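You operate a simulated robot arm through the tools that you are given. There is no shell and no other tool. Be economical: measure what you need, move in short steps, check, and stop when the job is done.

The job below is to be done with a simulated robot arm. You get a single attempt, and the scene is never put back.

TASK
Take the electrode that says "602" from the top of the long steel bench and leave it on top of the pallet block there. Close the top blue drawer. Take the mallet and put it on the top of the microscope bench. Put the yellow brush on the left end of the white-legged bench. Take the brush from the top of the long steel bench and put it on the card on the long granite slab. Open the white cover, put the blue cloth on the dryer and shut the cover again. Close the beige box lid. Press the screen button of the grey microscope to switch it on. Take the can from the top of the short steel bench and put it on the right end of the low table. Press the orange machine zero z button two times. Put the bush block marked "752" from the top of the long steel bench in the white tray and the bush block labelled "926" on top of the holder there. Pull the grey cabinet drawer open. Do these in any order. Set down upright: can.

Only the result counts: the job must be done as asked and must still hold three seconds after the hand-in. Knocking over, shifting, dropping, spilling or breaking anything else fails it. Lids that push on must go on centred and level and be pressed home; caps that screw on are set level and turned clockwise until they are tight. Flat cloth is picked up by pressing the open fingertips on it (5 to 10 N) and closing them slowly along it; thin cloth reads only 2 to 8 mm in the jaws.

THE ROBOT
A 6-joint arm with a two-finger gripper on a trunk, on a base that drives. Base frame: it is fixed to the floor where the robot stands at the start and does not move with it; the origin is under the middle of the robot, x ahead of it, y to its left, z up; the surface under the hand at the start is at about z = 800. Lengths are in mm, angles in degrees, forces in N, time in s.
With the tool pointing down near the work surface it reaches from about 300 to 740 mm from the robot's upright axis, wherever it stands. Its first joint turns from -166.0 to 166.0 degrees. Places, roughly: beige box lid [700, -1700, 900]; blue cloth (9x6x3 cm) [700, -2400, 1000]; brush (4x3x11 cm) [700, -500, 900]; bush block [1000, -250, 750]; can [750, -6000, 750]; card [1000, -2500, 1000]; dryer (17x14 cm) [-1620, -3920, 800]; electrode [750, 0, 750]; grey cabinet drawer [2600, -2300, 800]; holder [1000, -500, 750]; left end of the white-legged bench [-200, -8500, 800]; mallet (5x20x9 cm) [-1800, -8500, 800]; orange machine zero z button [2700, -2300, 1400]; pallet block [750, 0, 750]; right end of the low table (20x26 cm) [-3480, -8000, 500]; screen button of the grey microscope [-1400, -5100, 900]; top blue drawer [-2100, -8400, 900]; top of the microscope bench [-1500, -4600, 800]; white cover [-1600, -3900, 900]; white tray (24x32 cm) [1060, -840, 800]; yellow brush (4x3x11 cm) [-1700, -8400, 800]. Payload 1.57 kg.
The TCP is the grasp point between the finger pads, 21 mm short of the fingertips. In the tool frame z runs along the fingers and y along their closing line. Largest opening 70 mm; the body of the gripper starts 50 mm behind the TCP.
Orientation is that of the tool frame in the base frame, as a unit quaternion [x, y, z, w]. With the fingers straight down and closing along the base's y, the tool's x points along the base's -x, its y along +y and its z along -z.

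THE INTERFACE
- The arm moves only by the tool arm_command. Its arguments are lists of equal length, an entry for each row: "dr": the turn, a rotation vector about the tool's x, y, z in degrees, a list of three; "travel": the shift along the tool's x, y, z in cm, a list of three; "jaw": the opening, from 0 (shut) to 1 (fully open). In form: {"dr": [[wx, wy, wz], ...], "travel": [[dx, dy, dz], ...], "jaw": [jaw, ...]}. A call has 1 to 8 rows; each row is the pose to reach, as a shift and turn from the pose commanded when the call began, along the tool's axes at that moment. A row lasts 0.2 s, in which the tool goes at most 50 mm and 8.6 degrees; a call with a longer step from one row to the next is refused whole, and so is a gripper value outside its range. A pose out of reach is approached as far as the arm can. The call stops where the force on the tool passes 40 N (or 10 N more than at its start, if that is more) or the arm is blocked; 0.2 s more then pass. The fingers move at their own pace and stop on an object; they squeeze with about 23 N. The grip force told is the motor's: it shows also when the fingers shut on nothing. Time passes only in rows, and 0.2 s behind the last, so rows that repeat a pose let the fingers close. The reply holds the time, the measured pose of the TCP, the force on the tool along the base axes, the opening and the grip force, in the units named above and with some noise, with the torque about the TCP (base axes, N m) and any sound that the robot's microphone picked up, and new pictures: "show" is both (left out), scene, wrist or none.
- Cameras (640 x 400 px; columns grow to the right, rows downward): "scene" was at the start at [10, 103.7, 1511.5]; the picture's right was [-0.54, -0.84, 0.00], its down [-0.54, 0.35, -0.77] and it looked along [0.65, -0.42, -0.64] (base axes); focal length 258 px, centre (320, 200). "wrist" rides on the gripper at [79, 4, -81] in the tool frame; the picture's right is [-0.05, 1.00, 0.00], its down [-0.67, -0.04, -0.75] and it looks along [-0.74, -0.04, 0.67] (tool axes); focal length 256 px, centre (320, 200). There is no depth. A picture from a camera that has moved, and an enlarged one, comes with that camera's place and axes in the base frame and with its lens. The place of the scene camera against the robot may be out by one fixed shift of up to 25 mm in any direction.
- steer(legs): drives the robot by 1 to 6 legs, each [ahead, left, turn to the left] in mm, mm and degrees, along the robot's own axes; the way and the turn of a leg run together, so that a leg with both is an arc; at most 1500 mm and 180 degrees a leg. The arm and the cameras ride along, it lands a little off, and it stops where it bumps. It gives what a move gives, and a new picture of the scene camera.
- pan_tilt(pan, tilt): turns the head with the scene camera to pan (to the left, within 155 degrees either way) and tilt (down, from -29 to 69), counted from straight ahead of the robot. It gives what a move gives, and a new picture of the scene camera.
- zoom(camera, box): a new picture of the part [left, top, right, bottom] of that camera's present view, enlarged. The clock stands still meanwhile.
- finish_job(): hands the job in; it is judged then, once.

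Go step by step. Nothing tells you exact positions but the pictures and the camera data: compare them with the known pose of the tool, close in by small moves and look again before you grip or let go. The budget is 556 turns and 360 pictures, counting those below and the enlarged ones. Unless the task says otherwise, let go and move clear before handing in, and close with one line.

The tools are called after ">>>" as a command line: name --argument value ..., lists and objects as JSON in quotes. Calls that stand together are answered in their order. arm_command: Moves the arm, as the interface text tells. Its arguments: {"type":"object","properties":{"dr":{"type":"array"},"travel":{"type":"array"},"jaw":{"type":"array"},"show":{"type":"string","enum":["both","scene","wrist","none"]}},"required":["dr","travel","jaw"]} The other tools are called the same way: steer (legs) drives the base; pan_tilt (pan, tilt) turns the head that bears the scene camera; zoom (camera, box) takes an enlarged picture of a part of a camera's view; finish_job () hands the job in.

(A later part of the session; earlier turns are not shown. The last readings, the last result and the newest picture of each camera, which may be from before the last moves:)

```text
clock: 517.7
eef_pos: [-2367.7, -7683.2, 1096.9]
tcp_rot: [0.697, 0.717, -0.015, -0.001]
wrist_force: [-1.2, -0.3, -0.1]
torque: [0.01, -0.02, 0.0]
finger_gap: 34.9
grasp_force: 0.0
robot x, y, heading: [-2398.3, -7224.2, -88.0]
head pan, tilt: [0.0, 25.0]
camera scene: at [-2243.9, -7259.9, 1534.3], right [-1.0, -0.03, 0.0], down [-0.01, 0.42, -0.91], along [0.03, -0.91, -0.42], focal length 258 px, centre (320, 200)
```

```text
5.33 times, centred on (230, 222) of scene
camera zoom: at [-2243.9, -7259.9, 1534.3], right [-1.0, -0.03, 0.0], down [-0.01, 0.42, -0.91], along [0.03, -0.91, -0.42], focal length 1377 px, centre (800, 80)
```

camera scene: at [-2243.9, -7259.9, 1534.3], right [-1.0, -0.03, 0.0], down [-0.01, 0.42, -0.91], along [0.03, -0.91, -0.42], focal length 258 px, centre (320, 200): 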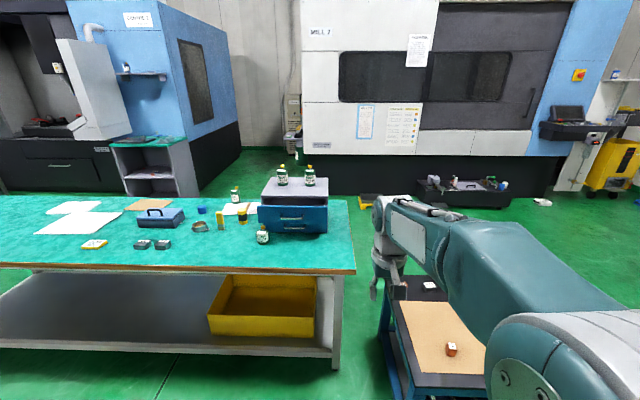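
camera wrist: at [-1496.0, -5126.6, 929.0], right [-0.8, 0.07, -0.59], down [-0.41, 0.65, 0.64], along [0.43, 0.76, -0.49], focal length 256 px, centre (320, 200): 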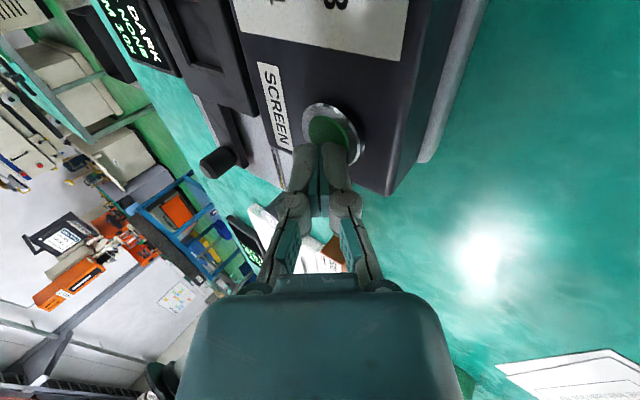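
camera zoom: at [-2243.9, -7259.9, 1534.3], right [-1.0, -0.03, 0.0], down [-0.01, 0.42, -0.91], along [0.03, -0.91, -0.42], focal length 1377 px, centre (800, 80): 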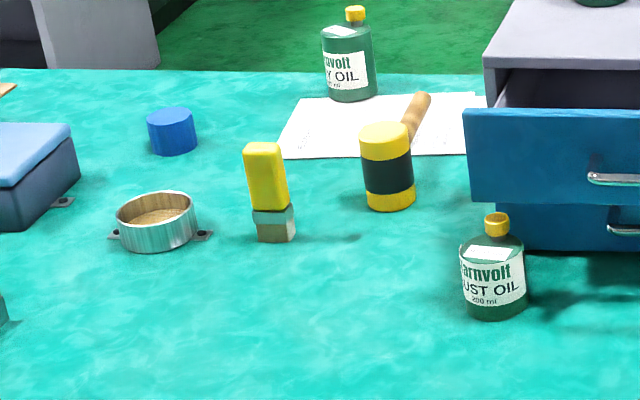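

The top blue drawer is ~80 mm open; brush stands upright, mallet stands on its head. Driving up to the bench.

>>> steer --legs '[[0, 0, -2], [0, 470, 0], [570, 0, 0]]'

>>> arm_command --dr '[[0, 0, 0], [0, 0, 0], [0, 0, 0]]' --travel '[[0, -4, 1], [0, -8, 2], [0, -12, 3]]' --jaw '[0, 0, 0]' --show "both"

```text
clock: 520.1
eef_pos: [-2086.7, -7688.6, 1097.4]
tcp_rot: [0.703, 0.711, -0.022, -0.009]
wrist_force: [-0.3, 0.9, -0.2]
torque: [-0.03, -0.06, 0.0]
finger_gap: 35.1
grasp_force: 0.0
robot x, y, heading: [-2131.9, -7232.4, -89.1]
head pan, tilt: [0.0, 25.0]
stopped in leg 2: the robot was blocked; the commanded pose is now the measured one
camera scene: at [-1992.7, -7269.0, 1536.0], right [-1.0, -0.01, -0.01], down [0.0, 0.42, -0.91], along [0.02, -0.91, -0.42], focal length 258 px, centre (320, 200)
```

scene: 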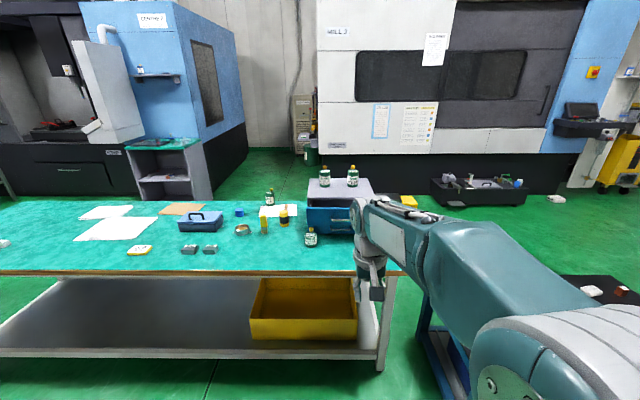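

```text
clock: 520.9
eef_pos: [-2214.1, -7689.8, 1074.1]
tcp_rot: [0.704, 0.71, -0.021, -0.006]
wrist_force: [-0.3, 0.1, -0.3]
torque: [-0.01, 0.01, 0.02]
finger_gap: 0.3
grasp_force: 22.9
robot x, y, heading: [-2129.9, -7233.0, -89.4]
head pan, tilt: [0.0, 25.0]
camera scene: at [-1995.3, -7267.4, 1535.8], right [-1.0, -0.01, -0.01], down [0.0, 0.42, -0.91], along [0.02, -0.91, -0.42], focal length 258 px, centre (320, 200)
camera wrist: at [-2207.9, -7608.9, 1152.4], right [1.0, -0.05, -0.04], down [0.0, -0.65, 0.76], along [-0.06, -0.76, -0.65], focal length 256 px, centre (320, 200)
```

scene: 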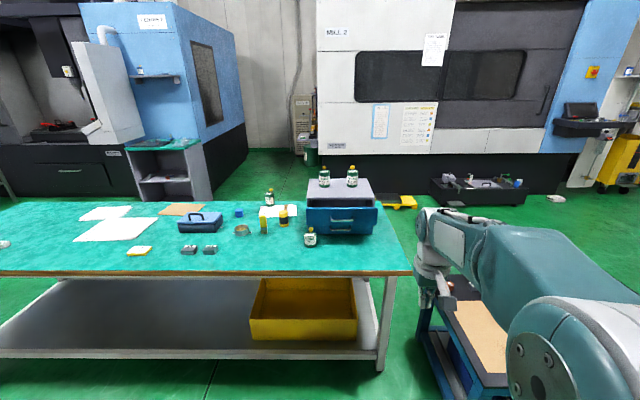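
wrist: 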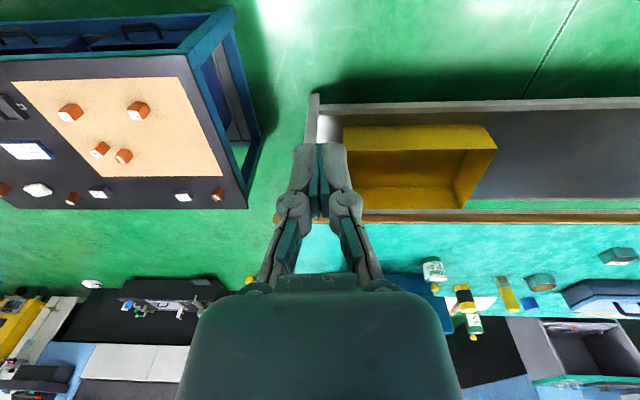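

I bumped the granite cart on the left; easing off it, going ahead first, then left.

>>> steer --legs '[[0, -50, 0], [565, 0, -0.5], [0, 130, 0]]'

>>> pan_tilt --pan 160 --tilt 30

```text
clock: 525.6
eef_pos: [-2130.5, -8256.9, 1072.9]
tcp_rot: [0.705, 0.709, -0.021, -0.006]
wrist_force: [0.4, 0.0, -0.8]
torque: [-0.02, 0.0, 0.0]
finger_gap: 0.0
grasp_force: 23.7
robot x, y, heading: [-2042.8, -7798.3, -89.3]
head pan, tilt: [0.0, 25.0]
camera scene: at [-1904.0, -7834.9, 1535.5], right [-1.0, -0.01, -0.01], down [0.0, 0.42, -0.91], along [0.01, -0.91, -0.42], focal length 258 px, centre (320, 200)
```

scene: 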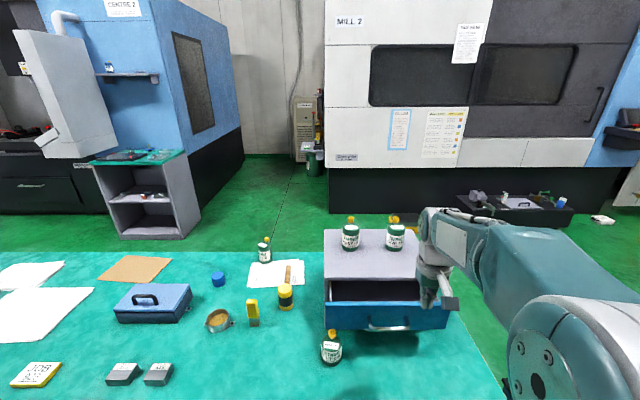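

```text
clock: 528.0
eef_pos: [-2119.2, -8257.8, 1073.2]
tcp_rot: [0.705, 0.709, -0.024, -0.009]
wrist_force: [1.2, 0.1, 0.7]
torque: [0.0, 0.04, 0.04]
finger_gap: 0.1
grasp_force: 22.8
robot x, y, heading: [-2045.0, -7797.6, -89.3]
head pan, tilt: [154.7, 30.0]
camera scene: at [-1854.3, -7660.4, 1526.4], right [0.91, -0.42, 0.0], down [-0.21, -0.45, -0.87], along [0.36, 0.79, -0.5], focal length 258 px, centre (320, 200)
```

scene: 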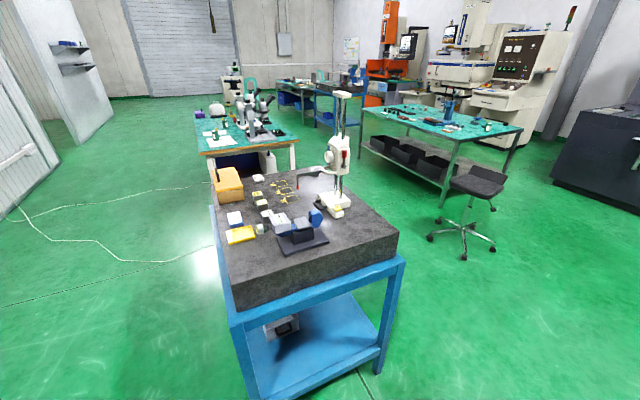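

>>> arm_command --dr '[[-2.2, 1.2, 0]]' --travel '[[0, 0, 0]]' --jaw '[0]' --show "wrist"

```text
clock: 528.4
eef_pos: [-2122.8, -8257.3, 1072.4]
tcp_rot: [0.706, 0.708, -0.002, -0.002]
wrist_force: [0.1, -1.1, -0.5]
torque: [0.02, 0.01, -0.02]
finger_gap: 0.0
grasp_force: 23.4
robot x, y, heading: [-2045.3, -7798.4, -89.1]
head pan, tilt: [154.7, 30.0]
camera wrist: at [-2117.7, -8177.7, 1154.4], right [1.0, -0.05, -0.01], down [-0.03, -0.67, 0.74], along [-0.04, -0.74, -0.67], focal length 256 px, centre (320, 200)
```

wrist: 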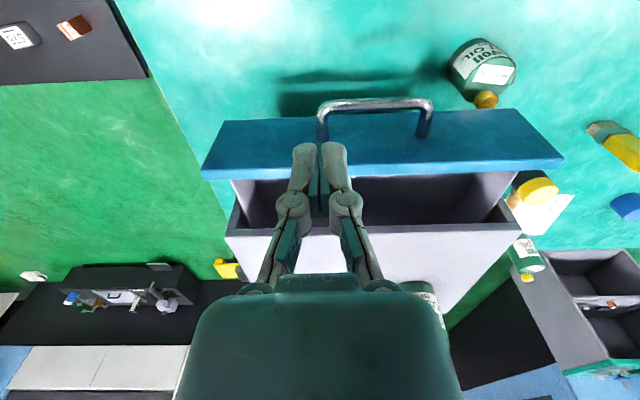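

>>> arm_command --dr '[[0, 0, 0], [0, 0, 0], [0, 0, 0], [0, 0, 0], [0, 0, 0]]' --travel '[[0.5, 3, 3], [1, 5.7, 6], [1, 5.7, 10.5], [1, 5.7, 15], [1, 5.7, 17]]' --jaw '[0, 0, 0, 0, 0]' --show "wrist"

```text
clock: 529.6
eef_pos: [-2067.5, -8247.9, 904.0]
tcp_rot: [0.705, 0.709, -0.003, -0.003]
wrist_force: [0.3, -0.5, 1.3]
torque: [0.02, 0.0, 0.03]
finger_gap: 0.1
grasp_force: 23.2
robot x, y, heading: [-2046.8, -7801.3, -89.3]
head pan, tilt: [154.7, 30.0]
camera wrist: at [-2063.1, -8168.4, 984.1], right [1.0, -0.05, -0.01], down [-0.03, -0.67, 0.74], along [-0.04, -0.74, -0.67], focal length 256 px, centre (320, 200)
```

wrist: 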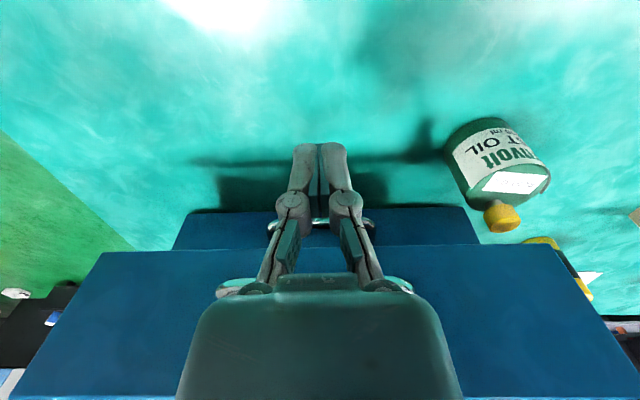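

Finger column is in front of the drawer handle; pushing straight in (−y).

>>> arm_command --dr '[[0, 0, 0], [0, 0, 0], [0, 0, 0], [0, 0, 0], [0, 0, 0]]' --travel '[[-3, 0, 0], [-6, 0, 0], [-8, 0, 0], [-10, 0, 0], [-12, 0, 0]]' --jaw '[0, 0, 0, 0, 0]' --show "wrist"

```text
clock: 530.8
eef_pos: [-2064.8, -8357.4, 902.2]
tcp_rot: [0.704, 0.71, 0.005, -0.009]
wrist_force: [0.6, 12.7, 3.2]
torque: [-0.35, 0.01, 0.15]
finger_gap: 0.0
grasp_force: 28.4
robot x, y, heading: [-2044.9, -7800.5, -89.2]
head pan, tilt: [154.7, 30.0]
stopped in row 5: the force on the tool passed its limit at 60 N (the readings are from after the stop); the commanded pose is now the measured one
camera wrist: at [-2061.0, -8279.3, 985.0], right [1.0, -0.05, -0.01], down [-0.03, -0.68, 0.73], along [-0.04, -0.73, -0.68], focal length 256 px, centre (320, 200)
```

wrist: 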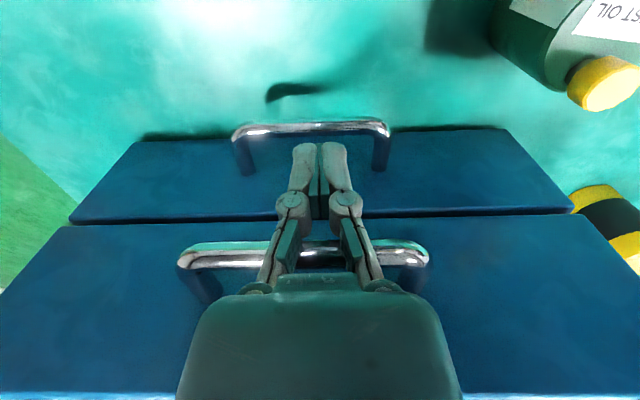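

>>> arm_command --dr '[[0, 0, 0], [0, 0, 0], [0, 0, 0]]' --travel '[[3, 0, 0], [6, 0, -3], [9, -3, -6]]' --jaw '[0, 0, 0]' --show "none"

>>> pan_tilt --pan 0 --tilt 35

>>> zoom --camera "scene" --box '[230, 150, 460, 320]'

```text
refused: row 3 steps farther than a row can; nothing moved
```

```text
clock: 533.2
eef_pos: [-2064.6, -8357.7, 902.4]
tcp_rot: [0.704, 0.71, 0.004, -0.01]
wrist_force: [0.2, 30.1, -4.8]
torque: [-0.78, 0.06, 0.32]
finger_gap: 0.2
grasp_force: 28.6
robot x, y, heading: [-2042.8, -7797.3, -89.5]
head pan, tilt: [0.0, 35.0]
camera scene: at [-1892.1, -7830.1, 1518.6], right [-1.0, -0.01, 0.0], down [-0.01, 0.57, -0.82], along [0.01, -0.82, -0.57], focal length 258 px, centre (320, 200)
```

scene: 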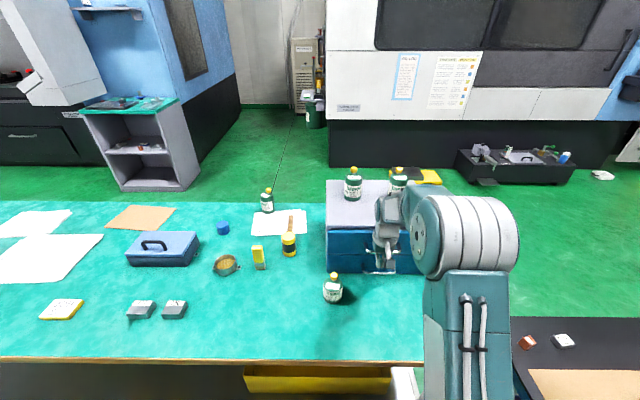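

```text
2.35 times, centred on (345, 235) of scene
camera zoom: at [-1892.1, -7830.1, 1518.6], right [-1.0, -0.01, 0.0], down [-0.01, 0.57, -0.82], along [0.01, -0.82, -0.57], focal length 607 px, centre (261, 118)
```

zoom: 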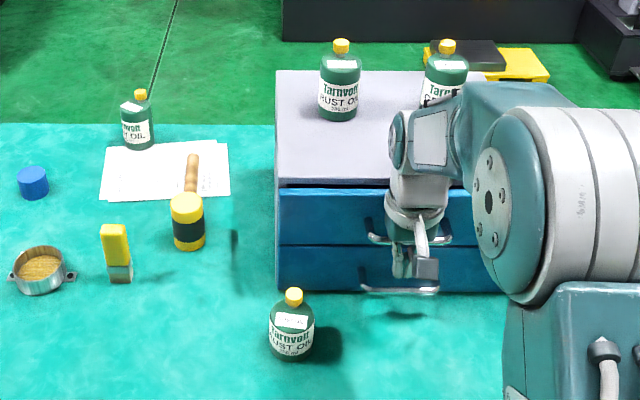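

Drawer is closed flush. Retracting, then moving left for the yellow brush.

>>> arm_command --dr '[[0, 0, 0], [0, 0, 0], [0, 0, 0], [0, 0, 0], [0, 0, 0]]' --travel '[[3, 0, 0], [5, 0, -4], [6, 0, -8], [6, 0, -12], [6, 0, -16]]' --jaw '[0, 0, 0, 0.5, 1]' --show "none"

>>> steer --legs '[[0, 330, -0.7]]'

>>> arm_command --dr '[[0, 0, 0]]' --travel '[[0, 0, 0]]' --jaw '[1]' --show "wrist"

```text
clock: 534.4
eef_pos: [-2064.1, -8302.7, 1065.7]
tcp_rot: [0.705, 0.709, 0.004, -0.01]
wrist_force: [0.0, 0.6, -0.1]
torque: [-0.03, -0.01, 0.01]
finger_gap: 69.5
grasp_force: 0.0
robot x, y, heading: [-2045.9, -7798.2, -89.2]
head pan, tilt: [0.0, 35.0]
```

```text
clock: 536.5
eef_pos: [-1742.8, -8300.0, 1067.2]
tcp_rot: [0.708, 0.706, 0.005, -0.007]
wrist_force: [0.0, 0.2, -0.4]
torque: [-0.01, -0.02, 0.01]
finger_gap: 70.0
grasp_force: 0.1
robot x, y, heading: [-1719.1, -7792.6, -89.6]
head pan, tilt: [0.0, 35.0]
camera scene: at [-1568.9, -7829.8, 1519.0], right [-1.0, 0.0, 0.0], down [0.0, 0.57, -0.82], along [0.0, -0.82, -0.57], focal length 258 px, centre (320, 200)
```

scene: 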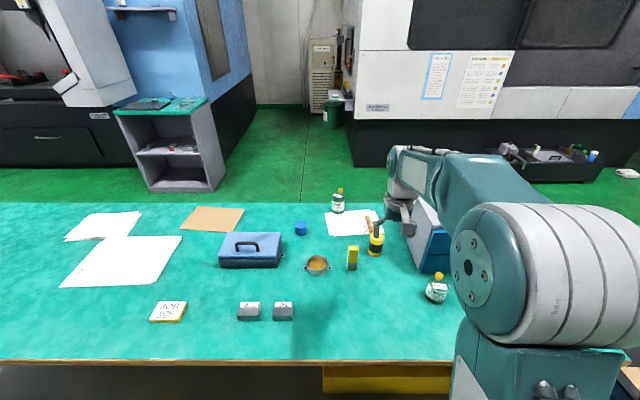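

```text
clock: 536.9
eef_pos: [-1740.6, -8299.2, 1067.0]
tcp_rot: [0.707, 0.707, 0.004, -0.01]
wrist_force: [-0.5, -0.7, -0.5]
torque: [0.0, -0.04, 0.03]
finger_gap: 70.1
grasp_force: 0.1
robot x, y, heading: [-1717.6, -7794.6, -89.4]
head pan, tilt: [0.0, 35.0]
camera wrist: at [-1735.5, -8221.3, 1149.5], right [1.0, -0.05, -0.01], down [-0.03, -0.68, 0.73], along [-0.04, -0.73, -0.68], focal length 256 px, centre (320, 200)
```

wrist: 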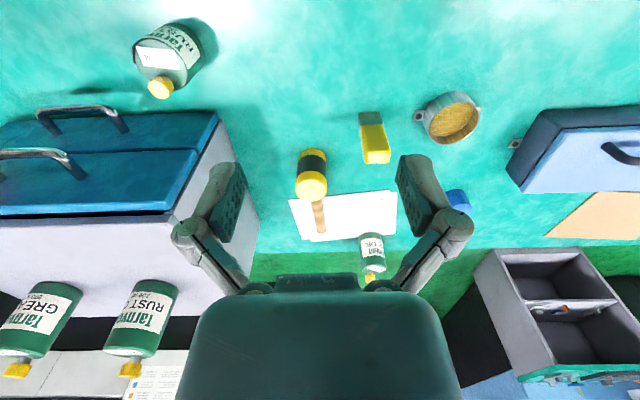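

>>> arm_command --dr '[[0, 0, 0], [0, 0, 0], [0, 0, 0], [0, 0, 0]]' --travel '[[-3.5, 2, 2], [-7, 4, 4], [-10, 6, 7], [-10.5, 6.5, 10]]' --jaw '[1, 1, 0.9, 0.9]' --show "wrist"

```text
clock: 537.9
eef_pos: [-1676.7, -8403.3, 964.4]
tcp_rot: [0.707, 0.707, 0.003, -0.009]
wrist_force: [-0.6, -0.1, -0.1]
torque: [0.0, -0.04, -0.04]
finger_gap: 63.2
grasp_force: 0.1
robot x, y, heading: [-1715.9, -7795.6, -89.6]
head pan, tilt: [0.0, 35.0]
camera wrist: at [-1671.5, -8325.3, 1046.2], right [1.0, -0.05, -0.01], down [-0.03, -0.68, 0.73], along [-0.04, -0.73, -0.68], focal length 256 px, centre (320, 200)
```

wrist: 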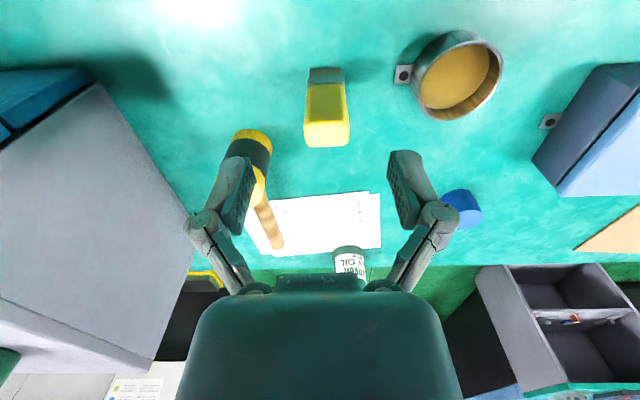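

>>> arm_command --dr '[[0, 0, 0], [0, 0, 0], [0, 0, 0]]' --travel '[[-1.3, 0.5, 2], [-1.3, 0.5, 5], [-1.3, 0.5, 6]]' --jaw '[0.8, 0.8, 0.8]' --show "wrist"

```text
clock: 538.7
eef_pos: [-1671.0, -8415.2, 903.7]
tcp_rot: [0.707, 0.707, 0.004, -0.008]
wrist_force: [-0.1, 0.5, 0.5]
torque: [0.01, 0.0, -0.02]
finger_gap: 56.0
grasp_force: 0.0
robot x, y, heading: [-1712.0, -7796.9, -89.5]
head pan, tilt: [0.0, 35.0]
camera wrist: at [-1666.1, -8337.4, 986.4], right [1.0, -0.05, -0.01], down [-0.03, -0.68, 0.73], along [-0.04, -0.73, -0.68], focal length 256 px, centre (320, 200)
```

wrist: 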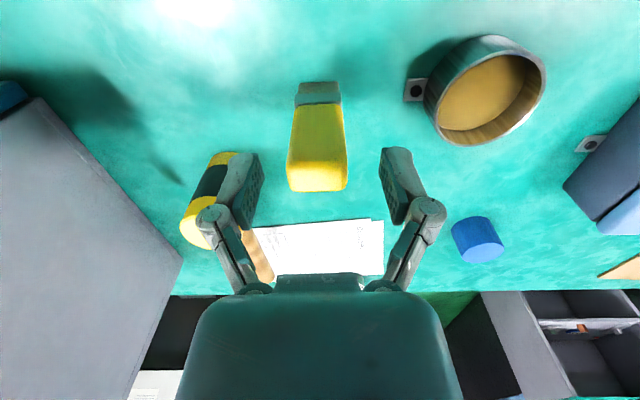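

>>> arm_command --dr '[[0, 0, 0], [0, 0, 0], [0, 0, 0], [0, 0, 0], [0, 0, 0]]' --travel '[[0, 0, 1], [0, 0, 2], [0, 0, 2], [0, 0, 2], [0, 0, 2]]' --jaw '[0.8, 0.8, 0.5, 0, 0]' --show "none"

>>> arm_command --dr '[[0, 0, 0], [0, 0, 0], [0, 0, 0], [0, 0, 0], [0, 0, 0], [0, 0, 0]]' --travel '[[0, 0, -3], [0, 0, -7], [0, 0, -11], [1, 0, -15], [5, 0, -16], [9, 0, -17]]' --jaw '[0, 0, 0, 0, 0, 0]' --show "wrist"

```text
clock: 539.9
eef_pos: [-1670.7, -8415.0, 884.9]
tcp_rot: [0.707, 0.707, 0.003, -0.008]
wrist_force: [-0.3, -0.7, -0.1]
torque: [0.05, 0.0, -0.02]
finger_gap: 33.2
grasp_force: 22.7
robot x, y, heading: [-1718.3, -7798.4, -89.6]
head pan, tilt: [0.0, 35.0]
```

```text
clock: 541.3
eef_pos: [-1671.4, -8328.4, 1057.8]
tcp_rot: [0.707, 0.707, 0.004, -0.009]
wrist_force: [-0.2, -0.1, -1.2]
torque: [0.01, 0.01, -0.01]
finger_gap: 33.0
grasp_force: 23.2
robot x, y, heading: [-1720.3, -7797.2, -89.8]
head pan, tilt: [0.0, 35.0]
camera wrist: at [-1666.5, -8249.9, 1140.2], right [1.0, -0.05, -0.01], down [-0.03, -0.68, 0.73], along [-0.04, -0.73, -0.68], focal length 256 px, centre (320, 200)
```

wrist: 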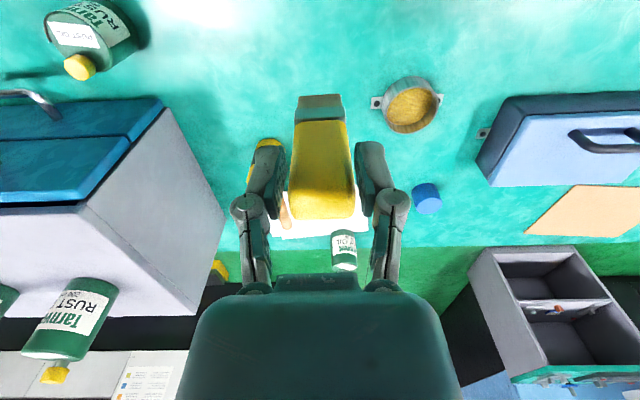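

Brush held. Driving left along the bench to its left end.

>>> steer --legs '[[-80, 0, -0.3], [0, 1450, 0]]'

```text
clock: 549.2
eef_pos: [-233.4, -8272.5, 1057.8]
tcp_rot: [0.72, 0.694, 0.004, -0.009]
wrist_force: [-0.1, -0.9, 0.1]
torque: [-0.02, 0.02, 0.01]
finger_gap: 33.2
grasp_force: 23.2
robot x, y, heading: [-263.9, -7741.8, -92.1]
head pan, tilt: [0.0, 35.0]
camera scene: at [-110.1, -7777.3, 1518.7], right [-1.0, 0.03, 0.0], down [0.02, 0.57, -0.82], along [-0.03, -0.82, -0.57], focal length 258 px, centre (320, 200)
```

scene: 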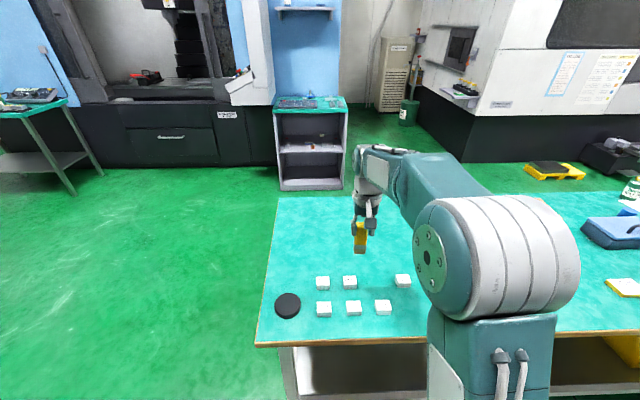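

>>> steer --legs '[[50, 0, 2.1]]'

>>> arm_command --dr '[[0, 0, 0], [0, 0, 0], [0, 0, 0]]' --travel '[[-4, 1, 1], [-8, 2, 3], [-12, 3, 5]]' --jaw '[0, 0, 0]' --show "wrist"

```text
clock: 550.1
eef_pos: [-214.2, -8318.9, 1060.0]
tcp_rot: [0.707, 0.707, 0.004, -0.008]
wrist_force: [0.0, 0.7, -0.6]
torque: [-0.01, 0.0, 0.0]
finger_gap: 33.1
grasp_force: 23.1
robot x, y, heading: [-264.4, -7786.8, -89.8]
head pan, tilt: [0.0, 35.0]
camera scene: at [-108.5, -7821.4, 1518.6], right [-1.0, 0.0, 0.0], down [0.0, 0.57, -0.82], along [0.0, -0.82, -0.57], focal length 258 px, centre (320, 200)
```

scene: 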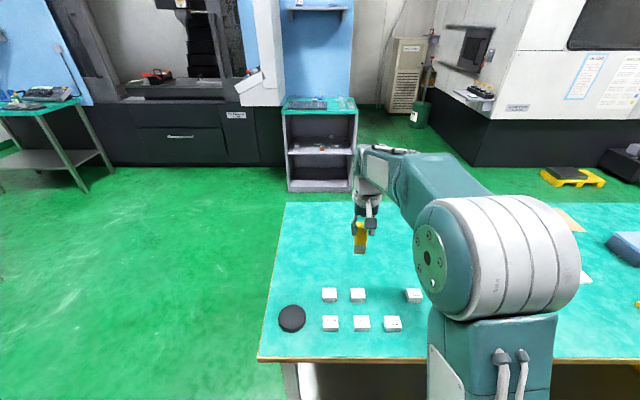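

```text
clock: 551.0
eef_pos: [-185.6, -8439.2, 1008.9]
tcp_rot: [0.707, 0.707, 0.004, -0.008]
wrist_force: [0.3, 0.5, 0.4]
torque: [0.01, 0.02, -0.01]
finger_gap: 33.2
grasp_force: 22.6
robot x, y, heading: [-261.4, -7786.4, -89.6]
head pan, tilt: [0.0, 35.0]
camera wrist: at [-179.7, -8361.4, 1091.7], right [1.0, -0.05, -0.01], down [-0.03, -0.68, 0.73], along [-0.04, -0.73, -0.68], focal length 256 px, centre (320, 200)
```

wrist: 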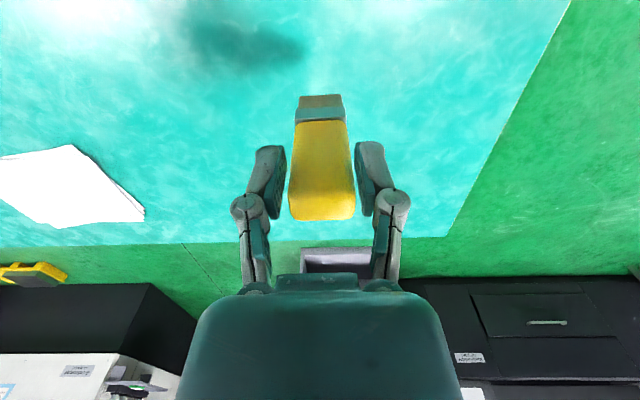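

>>> arm_command --dr '[[0, 0, 0], [0, 0, 0], [0, 0, 0], [0, 0, 0], [0, 0, 0], [0, 0, 0]]' --travel '[[-2, 0, 4], [-2, 0, 8], [-2, 0, 11], [-2, 0, 12], [-2, 0, 12.4], [-2, 0, 12.7]]' --jaw '[0, 0, 0, 0, 0, 0]' --show "none"

```text
clock: 552.4
eef_pos: [-185.9, -8458.1, 881.0]
tcp_rot: [0.707, 0.707, 0.003, -0.006]
wrist_force: [-1.5, 1.0, 15.7]
torque: [-0.18, 0.04, -0.03]
finger_gap: 33.6
grasp_force: 23.1
robot x, y, heading: [-260.5, -7784.8, -89.8]
head pan, tilt: [0.0, 35.0]
```

Contact (16 N). Releasing slowly and lifting.

>>> arm_command --dr '[[0, 0, 0], [0, 0, 0], [0, 0, 0], [0, 0, 0], [0, 0, 0], [0, 0, 0], [0, 0, 0]]' --travel '[[0, 0, -0.2], [0, 0, -0.2], [0, 0, -0.2], [0, 0, -3], [0, 0, -7], [0, 0, -11], [3, 0, -15]]' --jaw '[0.55, 0.65, 0.7, 0.7, 0.7, 0.7, 0.7]' --show "wrist"

```text
clock: 554.0
eef_pos: [-186.4, -8428.5, 1029.2]
tcp_rot: [0.707, 0.707, 0.005, -0.009]
wrist_force: [-0.4, -0.2, -1.3]
torque: [0.04, 0.0, 0.01]
finger_gap: 49.0
grasp_force: 0.0
robot x, y, heading: [-261.8, -7789.1, -89.6]
head pan, tilt: [0.0, 35.0]
camera wrist: at [-181.4, -8350.4, 1111.7], right [1.0, -0.05, -0.01], down [-0.03, -0.68, 0.73], along [-0.05, -0.73, -0.68], focal length 256 px, centre (320, 200)
```

wrist: 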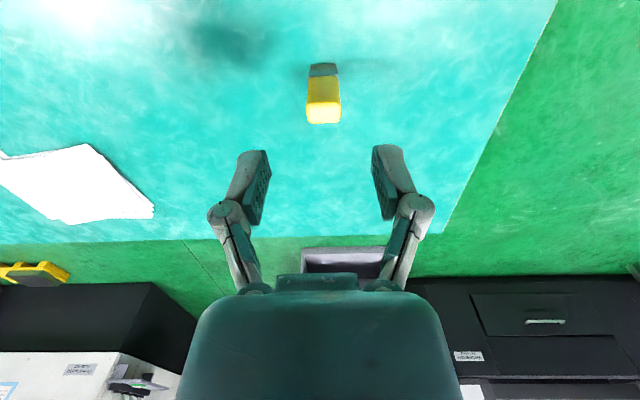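

Yellow brush stands on the left end. Now back for the mallet.

>>> arm_command --dr '[[0, 0, 0], [0, 0, 0]]' --travel '[[4, 0, -2], [8, 0, -4]]' --jaw '[1, 1]' --show "none"

>>> steer --legs '[[-90, 0, -0.3], [0, -1500, 0]]'

```text
clock: 554.5
eef_pos: [-185.2, -8351.1, 1069.7]
tcp_rot: [0.707, 0.707, 0.004, -0.009]
wrist_force: [-0.6, -0.8, -0.7]
torque: [0.0, -0.03, 0.0]
finger_gap: 70.1
grasp_force: 0.0
robot x, y, heading: [-261.5, -7788.0, -89.5]
head pan, tilt: [0.0, 35.0]
```

```text
clock: 562.7
eef_pos: [-1688.6, -8255.2, 1070.6]
tcp_rot: [0.71, 0.704, 0.003, -0.008]
wrist_force: [0.9, -0.6, -0.6]
torque: [-0.01, -0.01, 0.03]
finger_gap: 70.0
grasp_force: 0.0
robot x, y, heading: [-1763.2, -7693.2, -90.2]
head pan, tilt: [0.0, 35.0]
camera scene: at [-1607.6, -7727.6, 1518.5], right [-1.0, 0.0, 0.0], down [0.0, 0.57, -0.82], along [0.0, -0.82, -0.57], focal length 258 px, centre (320, 200)
```

scene: 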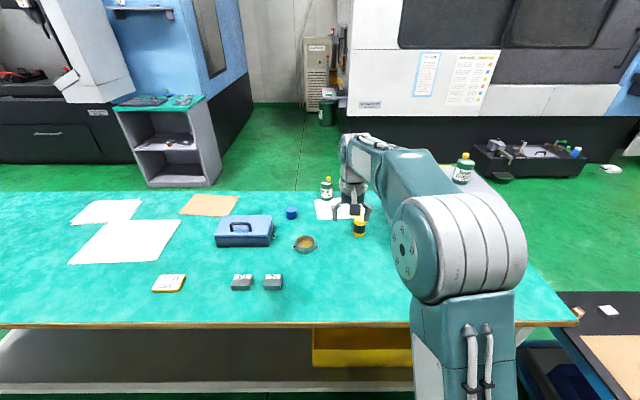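

>>> steer --legs '[[100, 0, 0.3]]'

>>> arm_command --dr '[[0, 0, 0], [0, 0, 0]]' --travel '[[-2, -3.5, 1], [-4, -7, 3]]' --jaw '[1, 1]' --show "wrist"

```text
clock: 563.8
eef_pos: [-1686.9, -8354.9, 1070.1]
tcp_rot: [0.708, 0.706, 0.003, -0.008]
wrist_force: [0.2, -0.1, -0.2]
torque: [-0.01, 0.04, 0.0]
finger_gap: 69.8
grasp_force: 0.1
robot x, y, heading: [-1760.7, -7792.1, -89.8]
head pan, tilt: [0.0, 35.0]
camera scene: at [-1609.1, -7827.0, 1518.6], right [-1.0, 0.0, 0.0], down [0.0, 0.57, -0.82], along [0.0, -0.82, -0.57], focal length 258 px, centre (320, 200)
```

scene: 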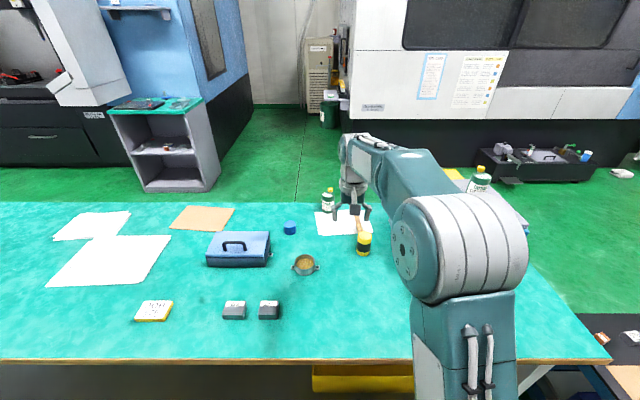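

```text
clock: 564.4
eef_pos: [-1760.6, -8393.2, 1040.4]
tcp_rot: [0.708, 0.706, 0.004, -0.007]
wrist_force: [1.1, -0.1, 0.8]
torque: [0.01, -0.03, -0.01]
finger_gap: 69.9
grasp_force: 0.0
robot x, y, heading: [-1760.4, -7795.7, -90.3]
head pan, tilt: [0.0, 35.0]
camera wrist: at [-1755.9, -8315.2, 1121.6], right [1.0, -0.06, -0.01], down [-0.03, -0.68, 0.73], along [-0.05, -0.73, -0.68], focal length 256 px, centre (320, 200)
```

wrist: 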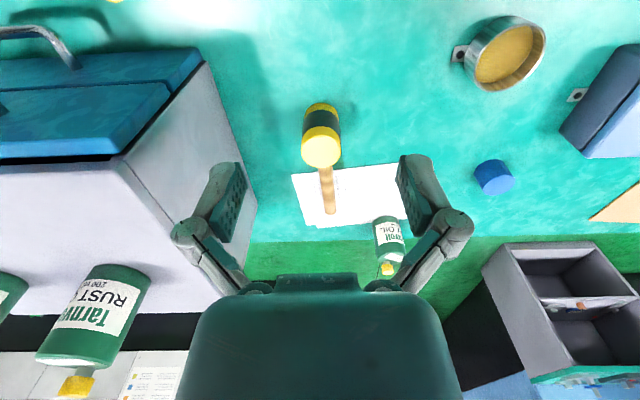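

>>> arm_command --dr '[[0, 0, 0], [0, 0, 0], [0, 0, 0], [0, 0, 0], [0, 0, 0]]' --travel '[[-4, -0.4, 1], [-8, -0.65, 3], [-8.3, -0.65, 7.5], [-8.3, -0.65, 11], [-8.3, -0.65, 12.5]]' --jaw '[1, 1, 1, 1, 1]' --show "wrist"

```text
clock: 565.6
eef_pos: [-1765.6, -8474.9, 914.3]
tcp_rot: [0.708, 0.706, 0.003, -0.008]
wrist_force: [-0.9, -0.7, 0.3]
torque: [-0.02, 0.0, -0.03]
finger_gap: 69.9
grasp_force: 0.0
robot x, y, heading: [-1761.7, -7792.4, -90.0]
head pan, tilt: [0.0, 35.0]
camera wrist: at [-1760.4, -8397.2, 996.7], right [1.0, -0.06, -0.01], down [-0.03, -0.68, 0.73], along [-0.05, -0.73, -0.68], focal length 256 px, centre (320, 200)
```

wrist: 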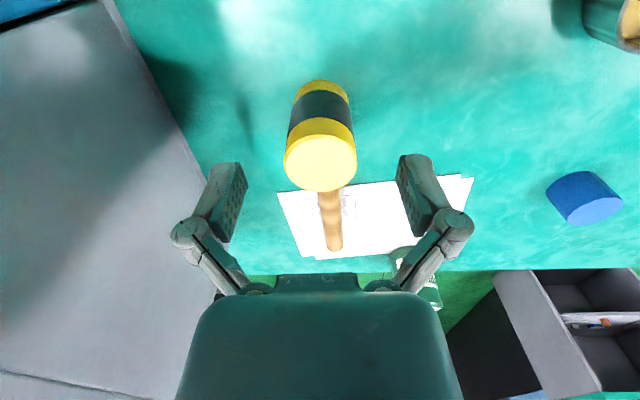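

>>> arm_command --dr '[[0, 0, 0], [0, 0, 0], [0, 0, 0], [0, 0, 0], [0, 0, 0]]' --travel '[[-0.5, 0, 2.5], [-0.5, 0, 5.2], [-0.5, 0, 5.2], [-0.5, 0, 5.2], [-0.5, 0, 5.2]]' --jaw '[1, 1, 0.7, 0, 0]' --show "none"

>>> arm_command --dr '[[0, 0, 0], [0, 0, 0], [0, 0, 0], [0, 0, 0], [0, 0, 0], [0, 0, 0]]' --travel '[[0, 0, -2], [0, 0, -6], [0, 0, -10], [0, 0, -14], [0, 0, -18], [0, 0, -21]]' --jaw '[0, 0, 0, 0, 0, 0]' --show "both"

```text
clock: 566.8
eef_pos: [-1764.6, -8478.6, 861.6]
tcp_rot: [0.708, 0.706, 0.003, -0.008]
wrist_force: [0.0, 0.2, -1.0]
torque: [-0.01, 0.01, -0.01]
finger_gap: 0.0
grasp_force: 22.7
robot x, y, heading: [-1762.2, -7794.0, -90.0]
head pan, tilt: [0.0, 35.0]
```

```text
clock: 568.2
eef_pos: [-1764.9, -8481.0, 1073.9]
tcp_rot: [0.709, 0.706, 0.003, -0.008]
wrist_force: [-0.1, -0.4, 1.3]
torque: [0.02, -0.02, 0.02]
finger_gap: 0.0
grasp_force: 23.2
robot x, y, heading: [-1759.6, -7792.6, -89.9]
head pan, tilt: [0.0, 35.0]
camera scene: at [-1609.1, -7827.8, 1518.6], right [-1.0, 0.0, 0.0], down [0.0, 0.58, -0.82], along [0.0, -0.82, -0.58], focal length 258 px, centre (320, 200)
camera wrist: at [-1759.0, -8402.5, 1155.8], right [1.0, -0.06, -0.01], down [-0.03, -0.68, 0.73], along [-0.05, -0.73, -0.68], focal length 256 px, centre (320, 200)
```

scene: 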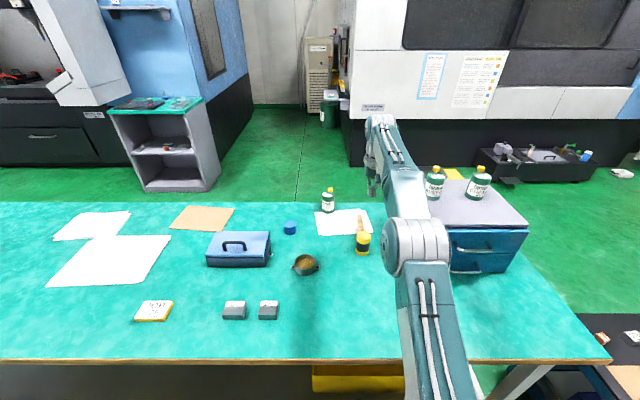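
wrist: 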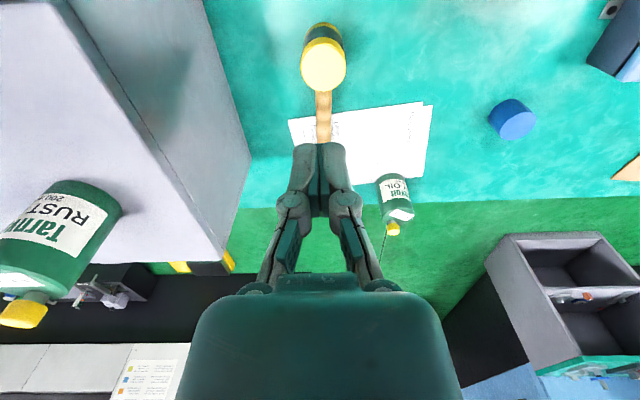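

The mallet head is lower and farther than I judged (centre ≈[-1766,-8513], top ≈853). Nudging the base forward and retrying.

>>> steer --legs '[[28, 0, 0]]'

>>> arm_command --dr '[[0, 0, 0], [0, 0, 0], [0, 0, 0], [0, 0, 0]]' --travel '[[-0.3, 0, 4.5], [-0.3, 0, 9], [-0.3, 0, 13], [-0.3, 0, 17]]' --jaw '[1, 1, 1, 1]' --show "wrist"

```text
clock: 569.1
eef_pos: [-1764.9, -8509.3, 1072.8]
tcp_rot: [0.709, 0.706, 0.003, -0.009]
wrist_force: [0.4, -0.1, -0.1]
torque: [0.02, -0.01, 0.01]
finger_gap: 0.0
grasp_force: 23.0
robot x, y, heading: [-1761.8, -7819.5, -90.0]
head pan, tilt: [0.0, 35.0]
camera scene: at [-1609.2, -7856.0, 1518.6], right [-1.0, 0.0, 0.0], down [0.0, 0.58, -0.82], along [0.0, -0.82, -0.58], focal length 258 px, centre (320, 200)
```

scene: 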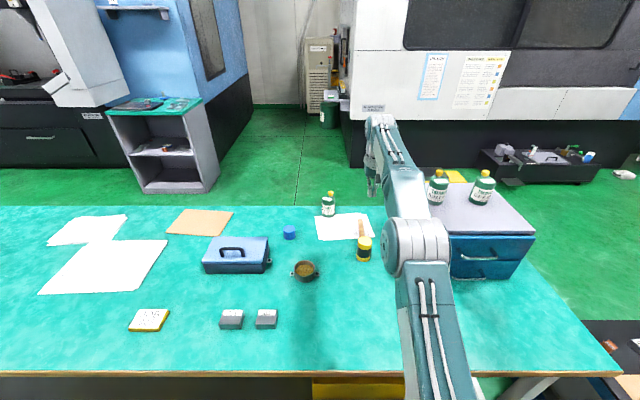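

```text
clock: 570.1
eef_pos: [-1766.1, -8509.3, 903.6]
tcp_rot: [0.708, 0.706, 0.002, -0.007]
wrist_force: [0.4, 0.0, 0.2]
torque: [-0.01, -0.02, 0.02]
finger_gap: 69.9
grasp_force: 0.1
robot x, y, heading: [-1761.3, -7823.3, -89.9]
head pan, tilt: [0.0, 35.0]
camera wrist: at [-1761.2, -8431.1, 985.5], right [1.0, -0.06, -0.01], down [-0.03, -0.68, 0.74], along [-0.05, -0.73, -0.68], focal length 256 px, centre (320, 200)
```

wrist: 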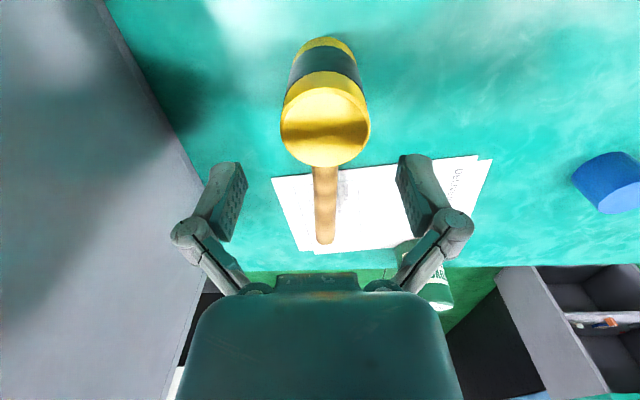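

>>> arm_command --dr '[[0, 0, 0], [0, 0, 0], [0, 0, 0], [0, 0, 0], [0, 0, 0], [0, 0, 0]]' --travel '[[0, 0.2, 4], [0, 0.2, 7], [0, 0.2, 7.3], [0, 0.2, 7.3], [0, 0.2, 7.3], [0, 0.2, 7.3]]' --jaw '[1, 1, 1, 0.7, 0, 0]' --show "wrist"

```text
clock: 571.5
eef_pos: [-1763.5, -8508.2, 831.3]
tcp_rot: [0.709, 0.705, 0.002, -0.007]
wrist_force: [0.3, 1.1, 11.5]
torque: [0.08, -0.15, 0.02]
finger_gap: 50.6
grasp_force: 22.8
robot x, y, heading: [-1757.7, -7822.4, -90.1]
head pan, tilt: [0.0, 35.0]
camera wrist: at [-1759.3, -8429.5, 914.1], right [1.0, -0.06, -0.01], down [-0.03, -0.68, 0.74], along [-0.05, -0.74, -0.68], focal length 256 px, centre (320, 200)
```

wrist: 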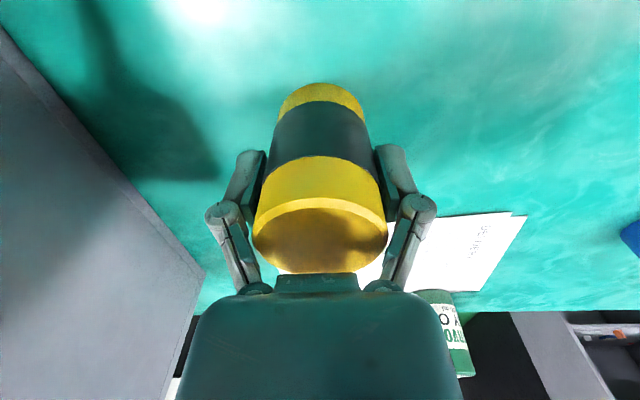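

Gripped (50.6 mm). Lifting.

>>> arm_command --dr '[[0, 0, 0], [0, 0, 0], [0, 0, 0], [0, 0, 0], [0, 0, 0], [0, 0, 0]]' --travel '[[0, 0, -2], [0, 0, -6], [0, 0, -10], [0, 0, -14], [0, 0, -18], [4, 0, -21]]' --jaw '[0, 0, 0, 0, 0, 0]' --show "wrist"

```text
clock: 572.9
eef_pos: [-1759.9, -8469.2, 1042.7]
tcp_rot: [0.708, 0.706, 0.004, -0.008]
wrist_force: [-0.3, -0.7, -5.6]
torque: [0.13, 0.0, 0.0]
finger_gap: 49.8
grasp_force: 22.9
robot x, y, heading: [-1761.9, -7822.2, -89.8]
head pan, tilt: [0.0, 35.0]
camera wrist: at [-1754.4, -8391.8, 1124.2], right [1.0, -0.06, -0.01], down [-0.03, -0.68, 0.73], along [-0.05, -0.73, -0.68], focal length 256 px, centre (320, 200)
```

wrist: 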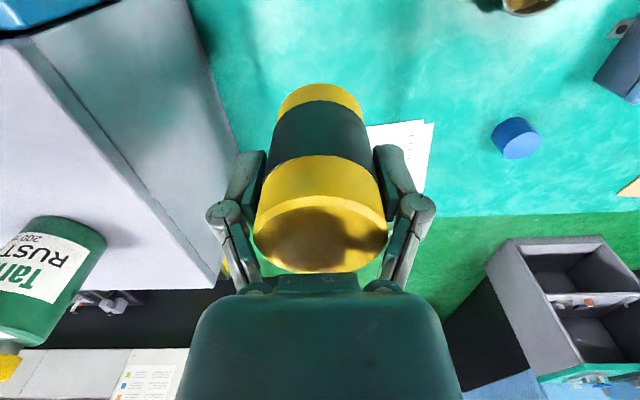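

Mallet held level. Retracting and driving it to the microscope bench's west side.

>>> arm_command --dr '[[0, 0, 0], [0, 0, 0], [0, 0, 0], [0, 0, 0]]' --travel '[[4, 0, -1], [8, 0, -2], [12, 0, -3], [15, 0, -4]]' --jaw '[0, 0, 0, 0]' --show "none"

>>> steer --legs '[[-110, 0, 0], [0, -520, 0], [-1500, 0, 0]]'

```text
clock: 573.9
eef_pos: [-1757.4, -8320.1, 1083.2]
tcp_rot: [0.708, 0.706, 0.004, -0.008]
wrist_force: [-0.2, -0.5, -4.6]
torque: [0.12, 0.0, 0.02]
finger_gap: 49.6
grasp_force: 22.9
robot x, y, heading: [-1760.3, -7820.6, -89.9]
head pan, tilt: [0.0, 35.0]
```

```text
clock: 584.9
eef_pos: [-2274.4, -6679.5, 1083.9]
tcp_rot: [0.713, 0.701, 0.003, -0.008]
wrist_force: [-0.3, 0.0, -4.5]
torque: [0.07, 0.02, 0.01]
finger_gap: 49.8
grasp_force: 22.7
robot x, y, heading: [-2273.9, -6177.5, -90.8]
head pan, tilt: [0.0, 35.0]
camera scene: at [-2120.0, -6216.1, 1518.6], right [-1.0, 0.01, 0.0], down [0.01, 0.57, -0.82], along [-0.01, -0.82, -0.57], focal length 258 px, centre (320, 200)
```

scene: 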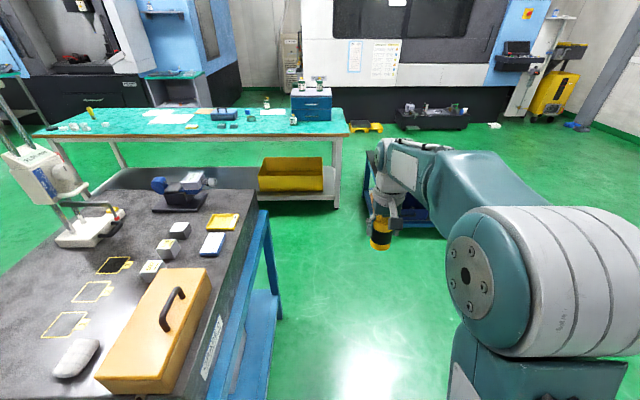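

>>> steer --legs '[[0, -250, 0.8], [-1500, 0, 0], [-270, 0, 0], [0, 0, 90]]'

```text
clock: 599.1
eef_pos: [-2047.5, -4383.5, 1083.5]
tcp_rot: [0.0, 1.0, -0.003, -0.008]
wrist_force: [-0.6, 0.2, -3.9]
torque: [0.01, 0.14, -0.02]
finger_gap: 49.5
grasp_force: 23.0
robot x, y, heading: [-2548.7, -4394.2, 0.2]
head pan, tilt: [0.0, 35.0]
camera scene: at [-2519.9, -4239.7, 1518.6], right [0.01, -1.0, 0.0], down [-0.57, 0.0, -0.82], along [0.82, 0.0, -0.57], focal length 258 px, centre (320, 200)
```

scene: 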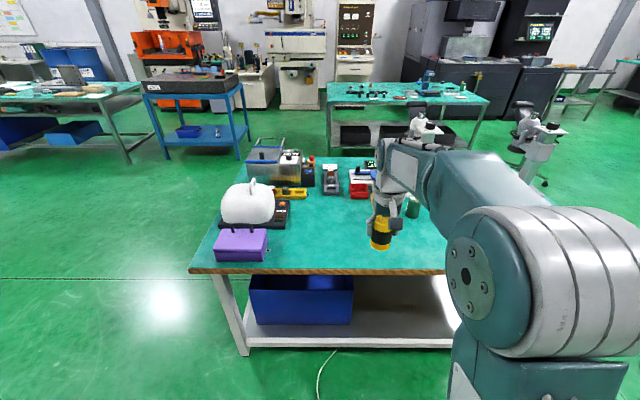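

>>> steer --legs '[[275, 0, -0.2]]'

>>> arm_command --dr '[[0, 0, 0], [0, 0, 0], [0, 0, 0]]' --travel '[[0, 0, 4.5], [0, 0, 9], [0, 0, 13]]' --jaw '[0, 0, 0]' --show "both"

```text
clock: 601.1
eef_pos: [-1768.0, -4386.9, 1083.8]
tcp_rot: [0.002, 1.0, -0.003, -0.007]
wrist_force: [0.2, 0.1, -3.8]
torque: [-0.03, 0.06, -0.02]
finger_gap: 49.5
grasp_force: 22.8
robot x, y, heading: [-2265.2, -4386.7, 0.0]
head pan, tilt: [0.0, 35.0]
camera scene: at [-2238.8, -4239.1, 1518.6], right [0.0, -1.0, 0.0], down [-0.57, 0.0, -0.82], along [0.82, 0.0, -0.57], focal length 258 px, centre (320, 200)
```

scene: 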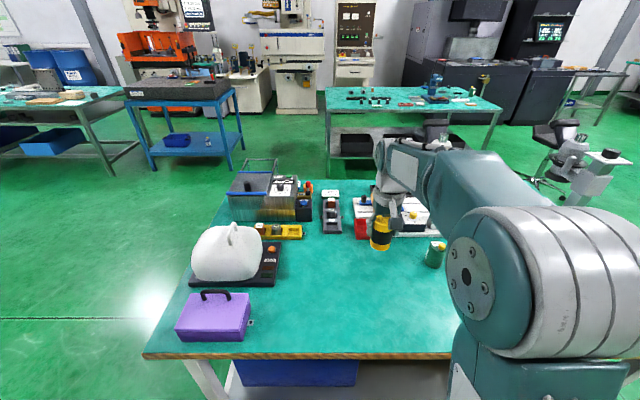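

```text
clock: 601.9
eef_pos: [-1769.2, -4386.8, 955.1]
tcp_rot: [0.002, 1.0, -0.004, -0.008]
wrist_force: [-0.1, 0.5, -4.3]
torque: [-0.01, 0.07, -0.04]
finger_gap: 49.5
grasp_force: 23.0
robot x, y, heading: [-2261.8, -4391.6, 0.1]
head pan, tilt: [0.0, 35.0]
camera scene: at [-2238.7, -4239.0, 1518.6], right [0.0, -1.0, 0.0], down [-0.57, 0.0, -0.82], along [0.82, 0.0, -0.57], focal length 258 px, centre (320, 200)
camera wrist: at [-1848.1, -4381.8, 1037.5], right [0.06, 1.0, -0.01], down [0.68, -0.03, 0.74], along [0.73, -0.05, -0.68], focal length 256 px, centre (320, 200)
```

scene: 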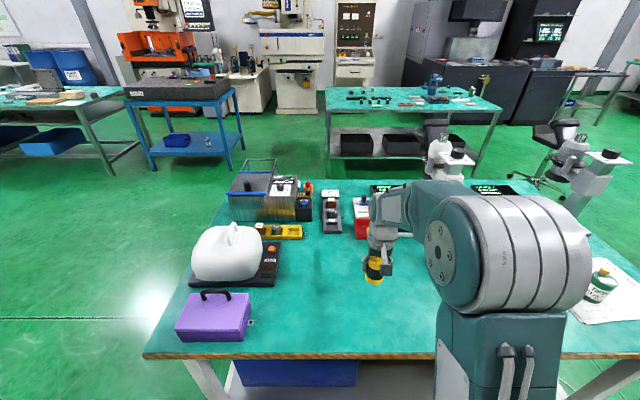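
wrist: 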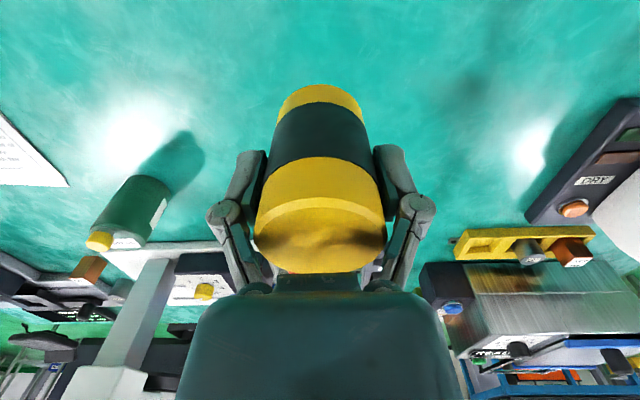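

>>> arm_command --dr '[[0, 0, 0], [0, 0, 0], [0, 0, 0], [0, 0, 0], [0, 0, 0], [0, 0, 0], [0, 0, 0]]' --travel '[[3.5, 0, 1], [3.5, 0, 5], [3.5, 0, 9], [3.5, 0, 10.5], [3.5, 0, 11.5], [3.5, 0, 12.2], [3.5, 0, 12.8]]' --jaw '[0, 0, 0, 0, 0, 0, 0]' --show "none"

```text
clock: 603.5
eef_pos: [-1805.8, -4388.5, 832.5]
tcp_rot: [0.003, 1.0, -0.004, -0.003]
wrist_force: [-8.0, -0.1, 17.2]
torque: [0.19, 0.01, 0.09]
finger_gap: 50.3
grasp_force: 23.2
robot x, y, heading: [-2267.3, -4390.6, 0.2]
head pan, tilt: [0.0, 35.0]
stopped in row 7: the force on the tool passed its limit at 46 N (the readings are from after the stop); the commanded pose is now the measured one
```

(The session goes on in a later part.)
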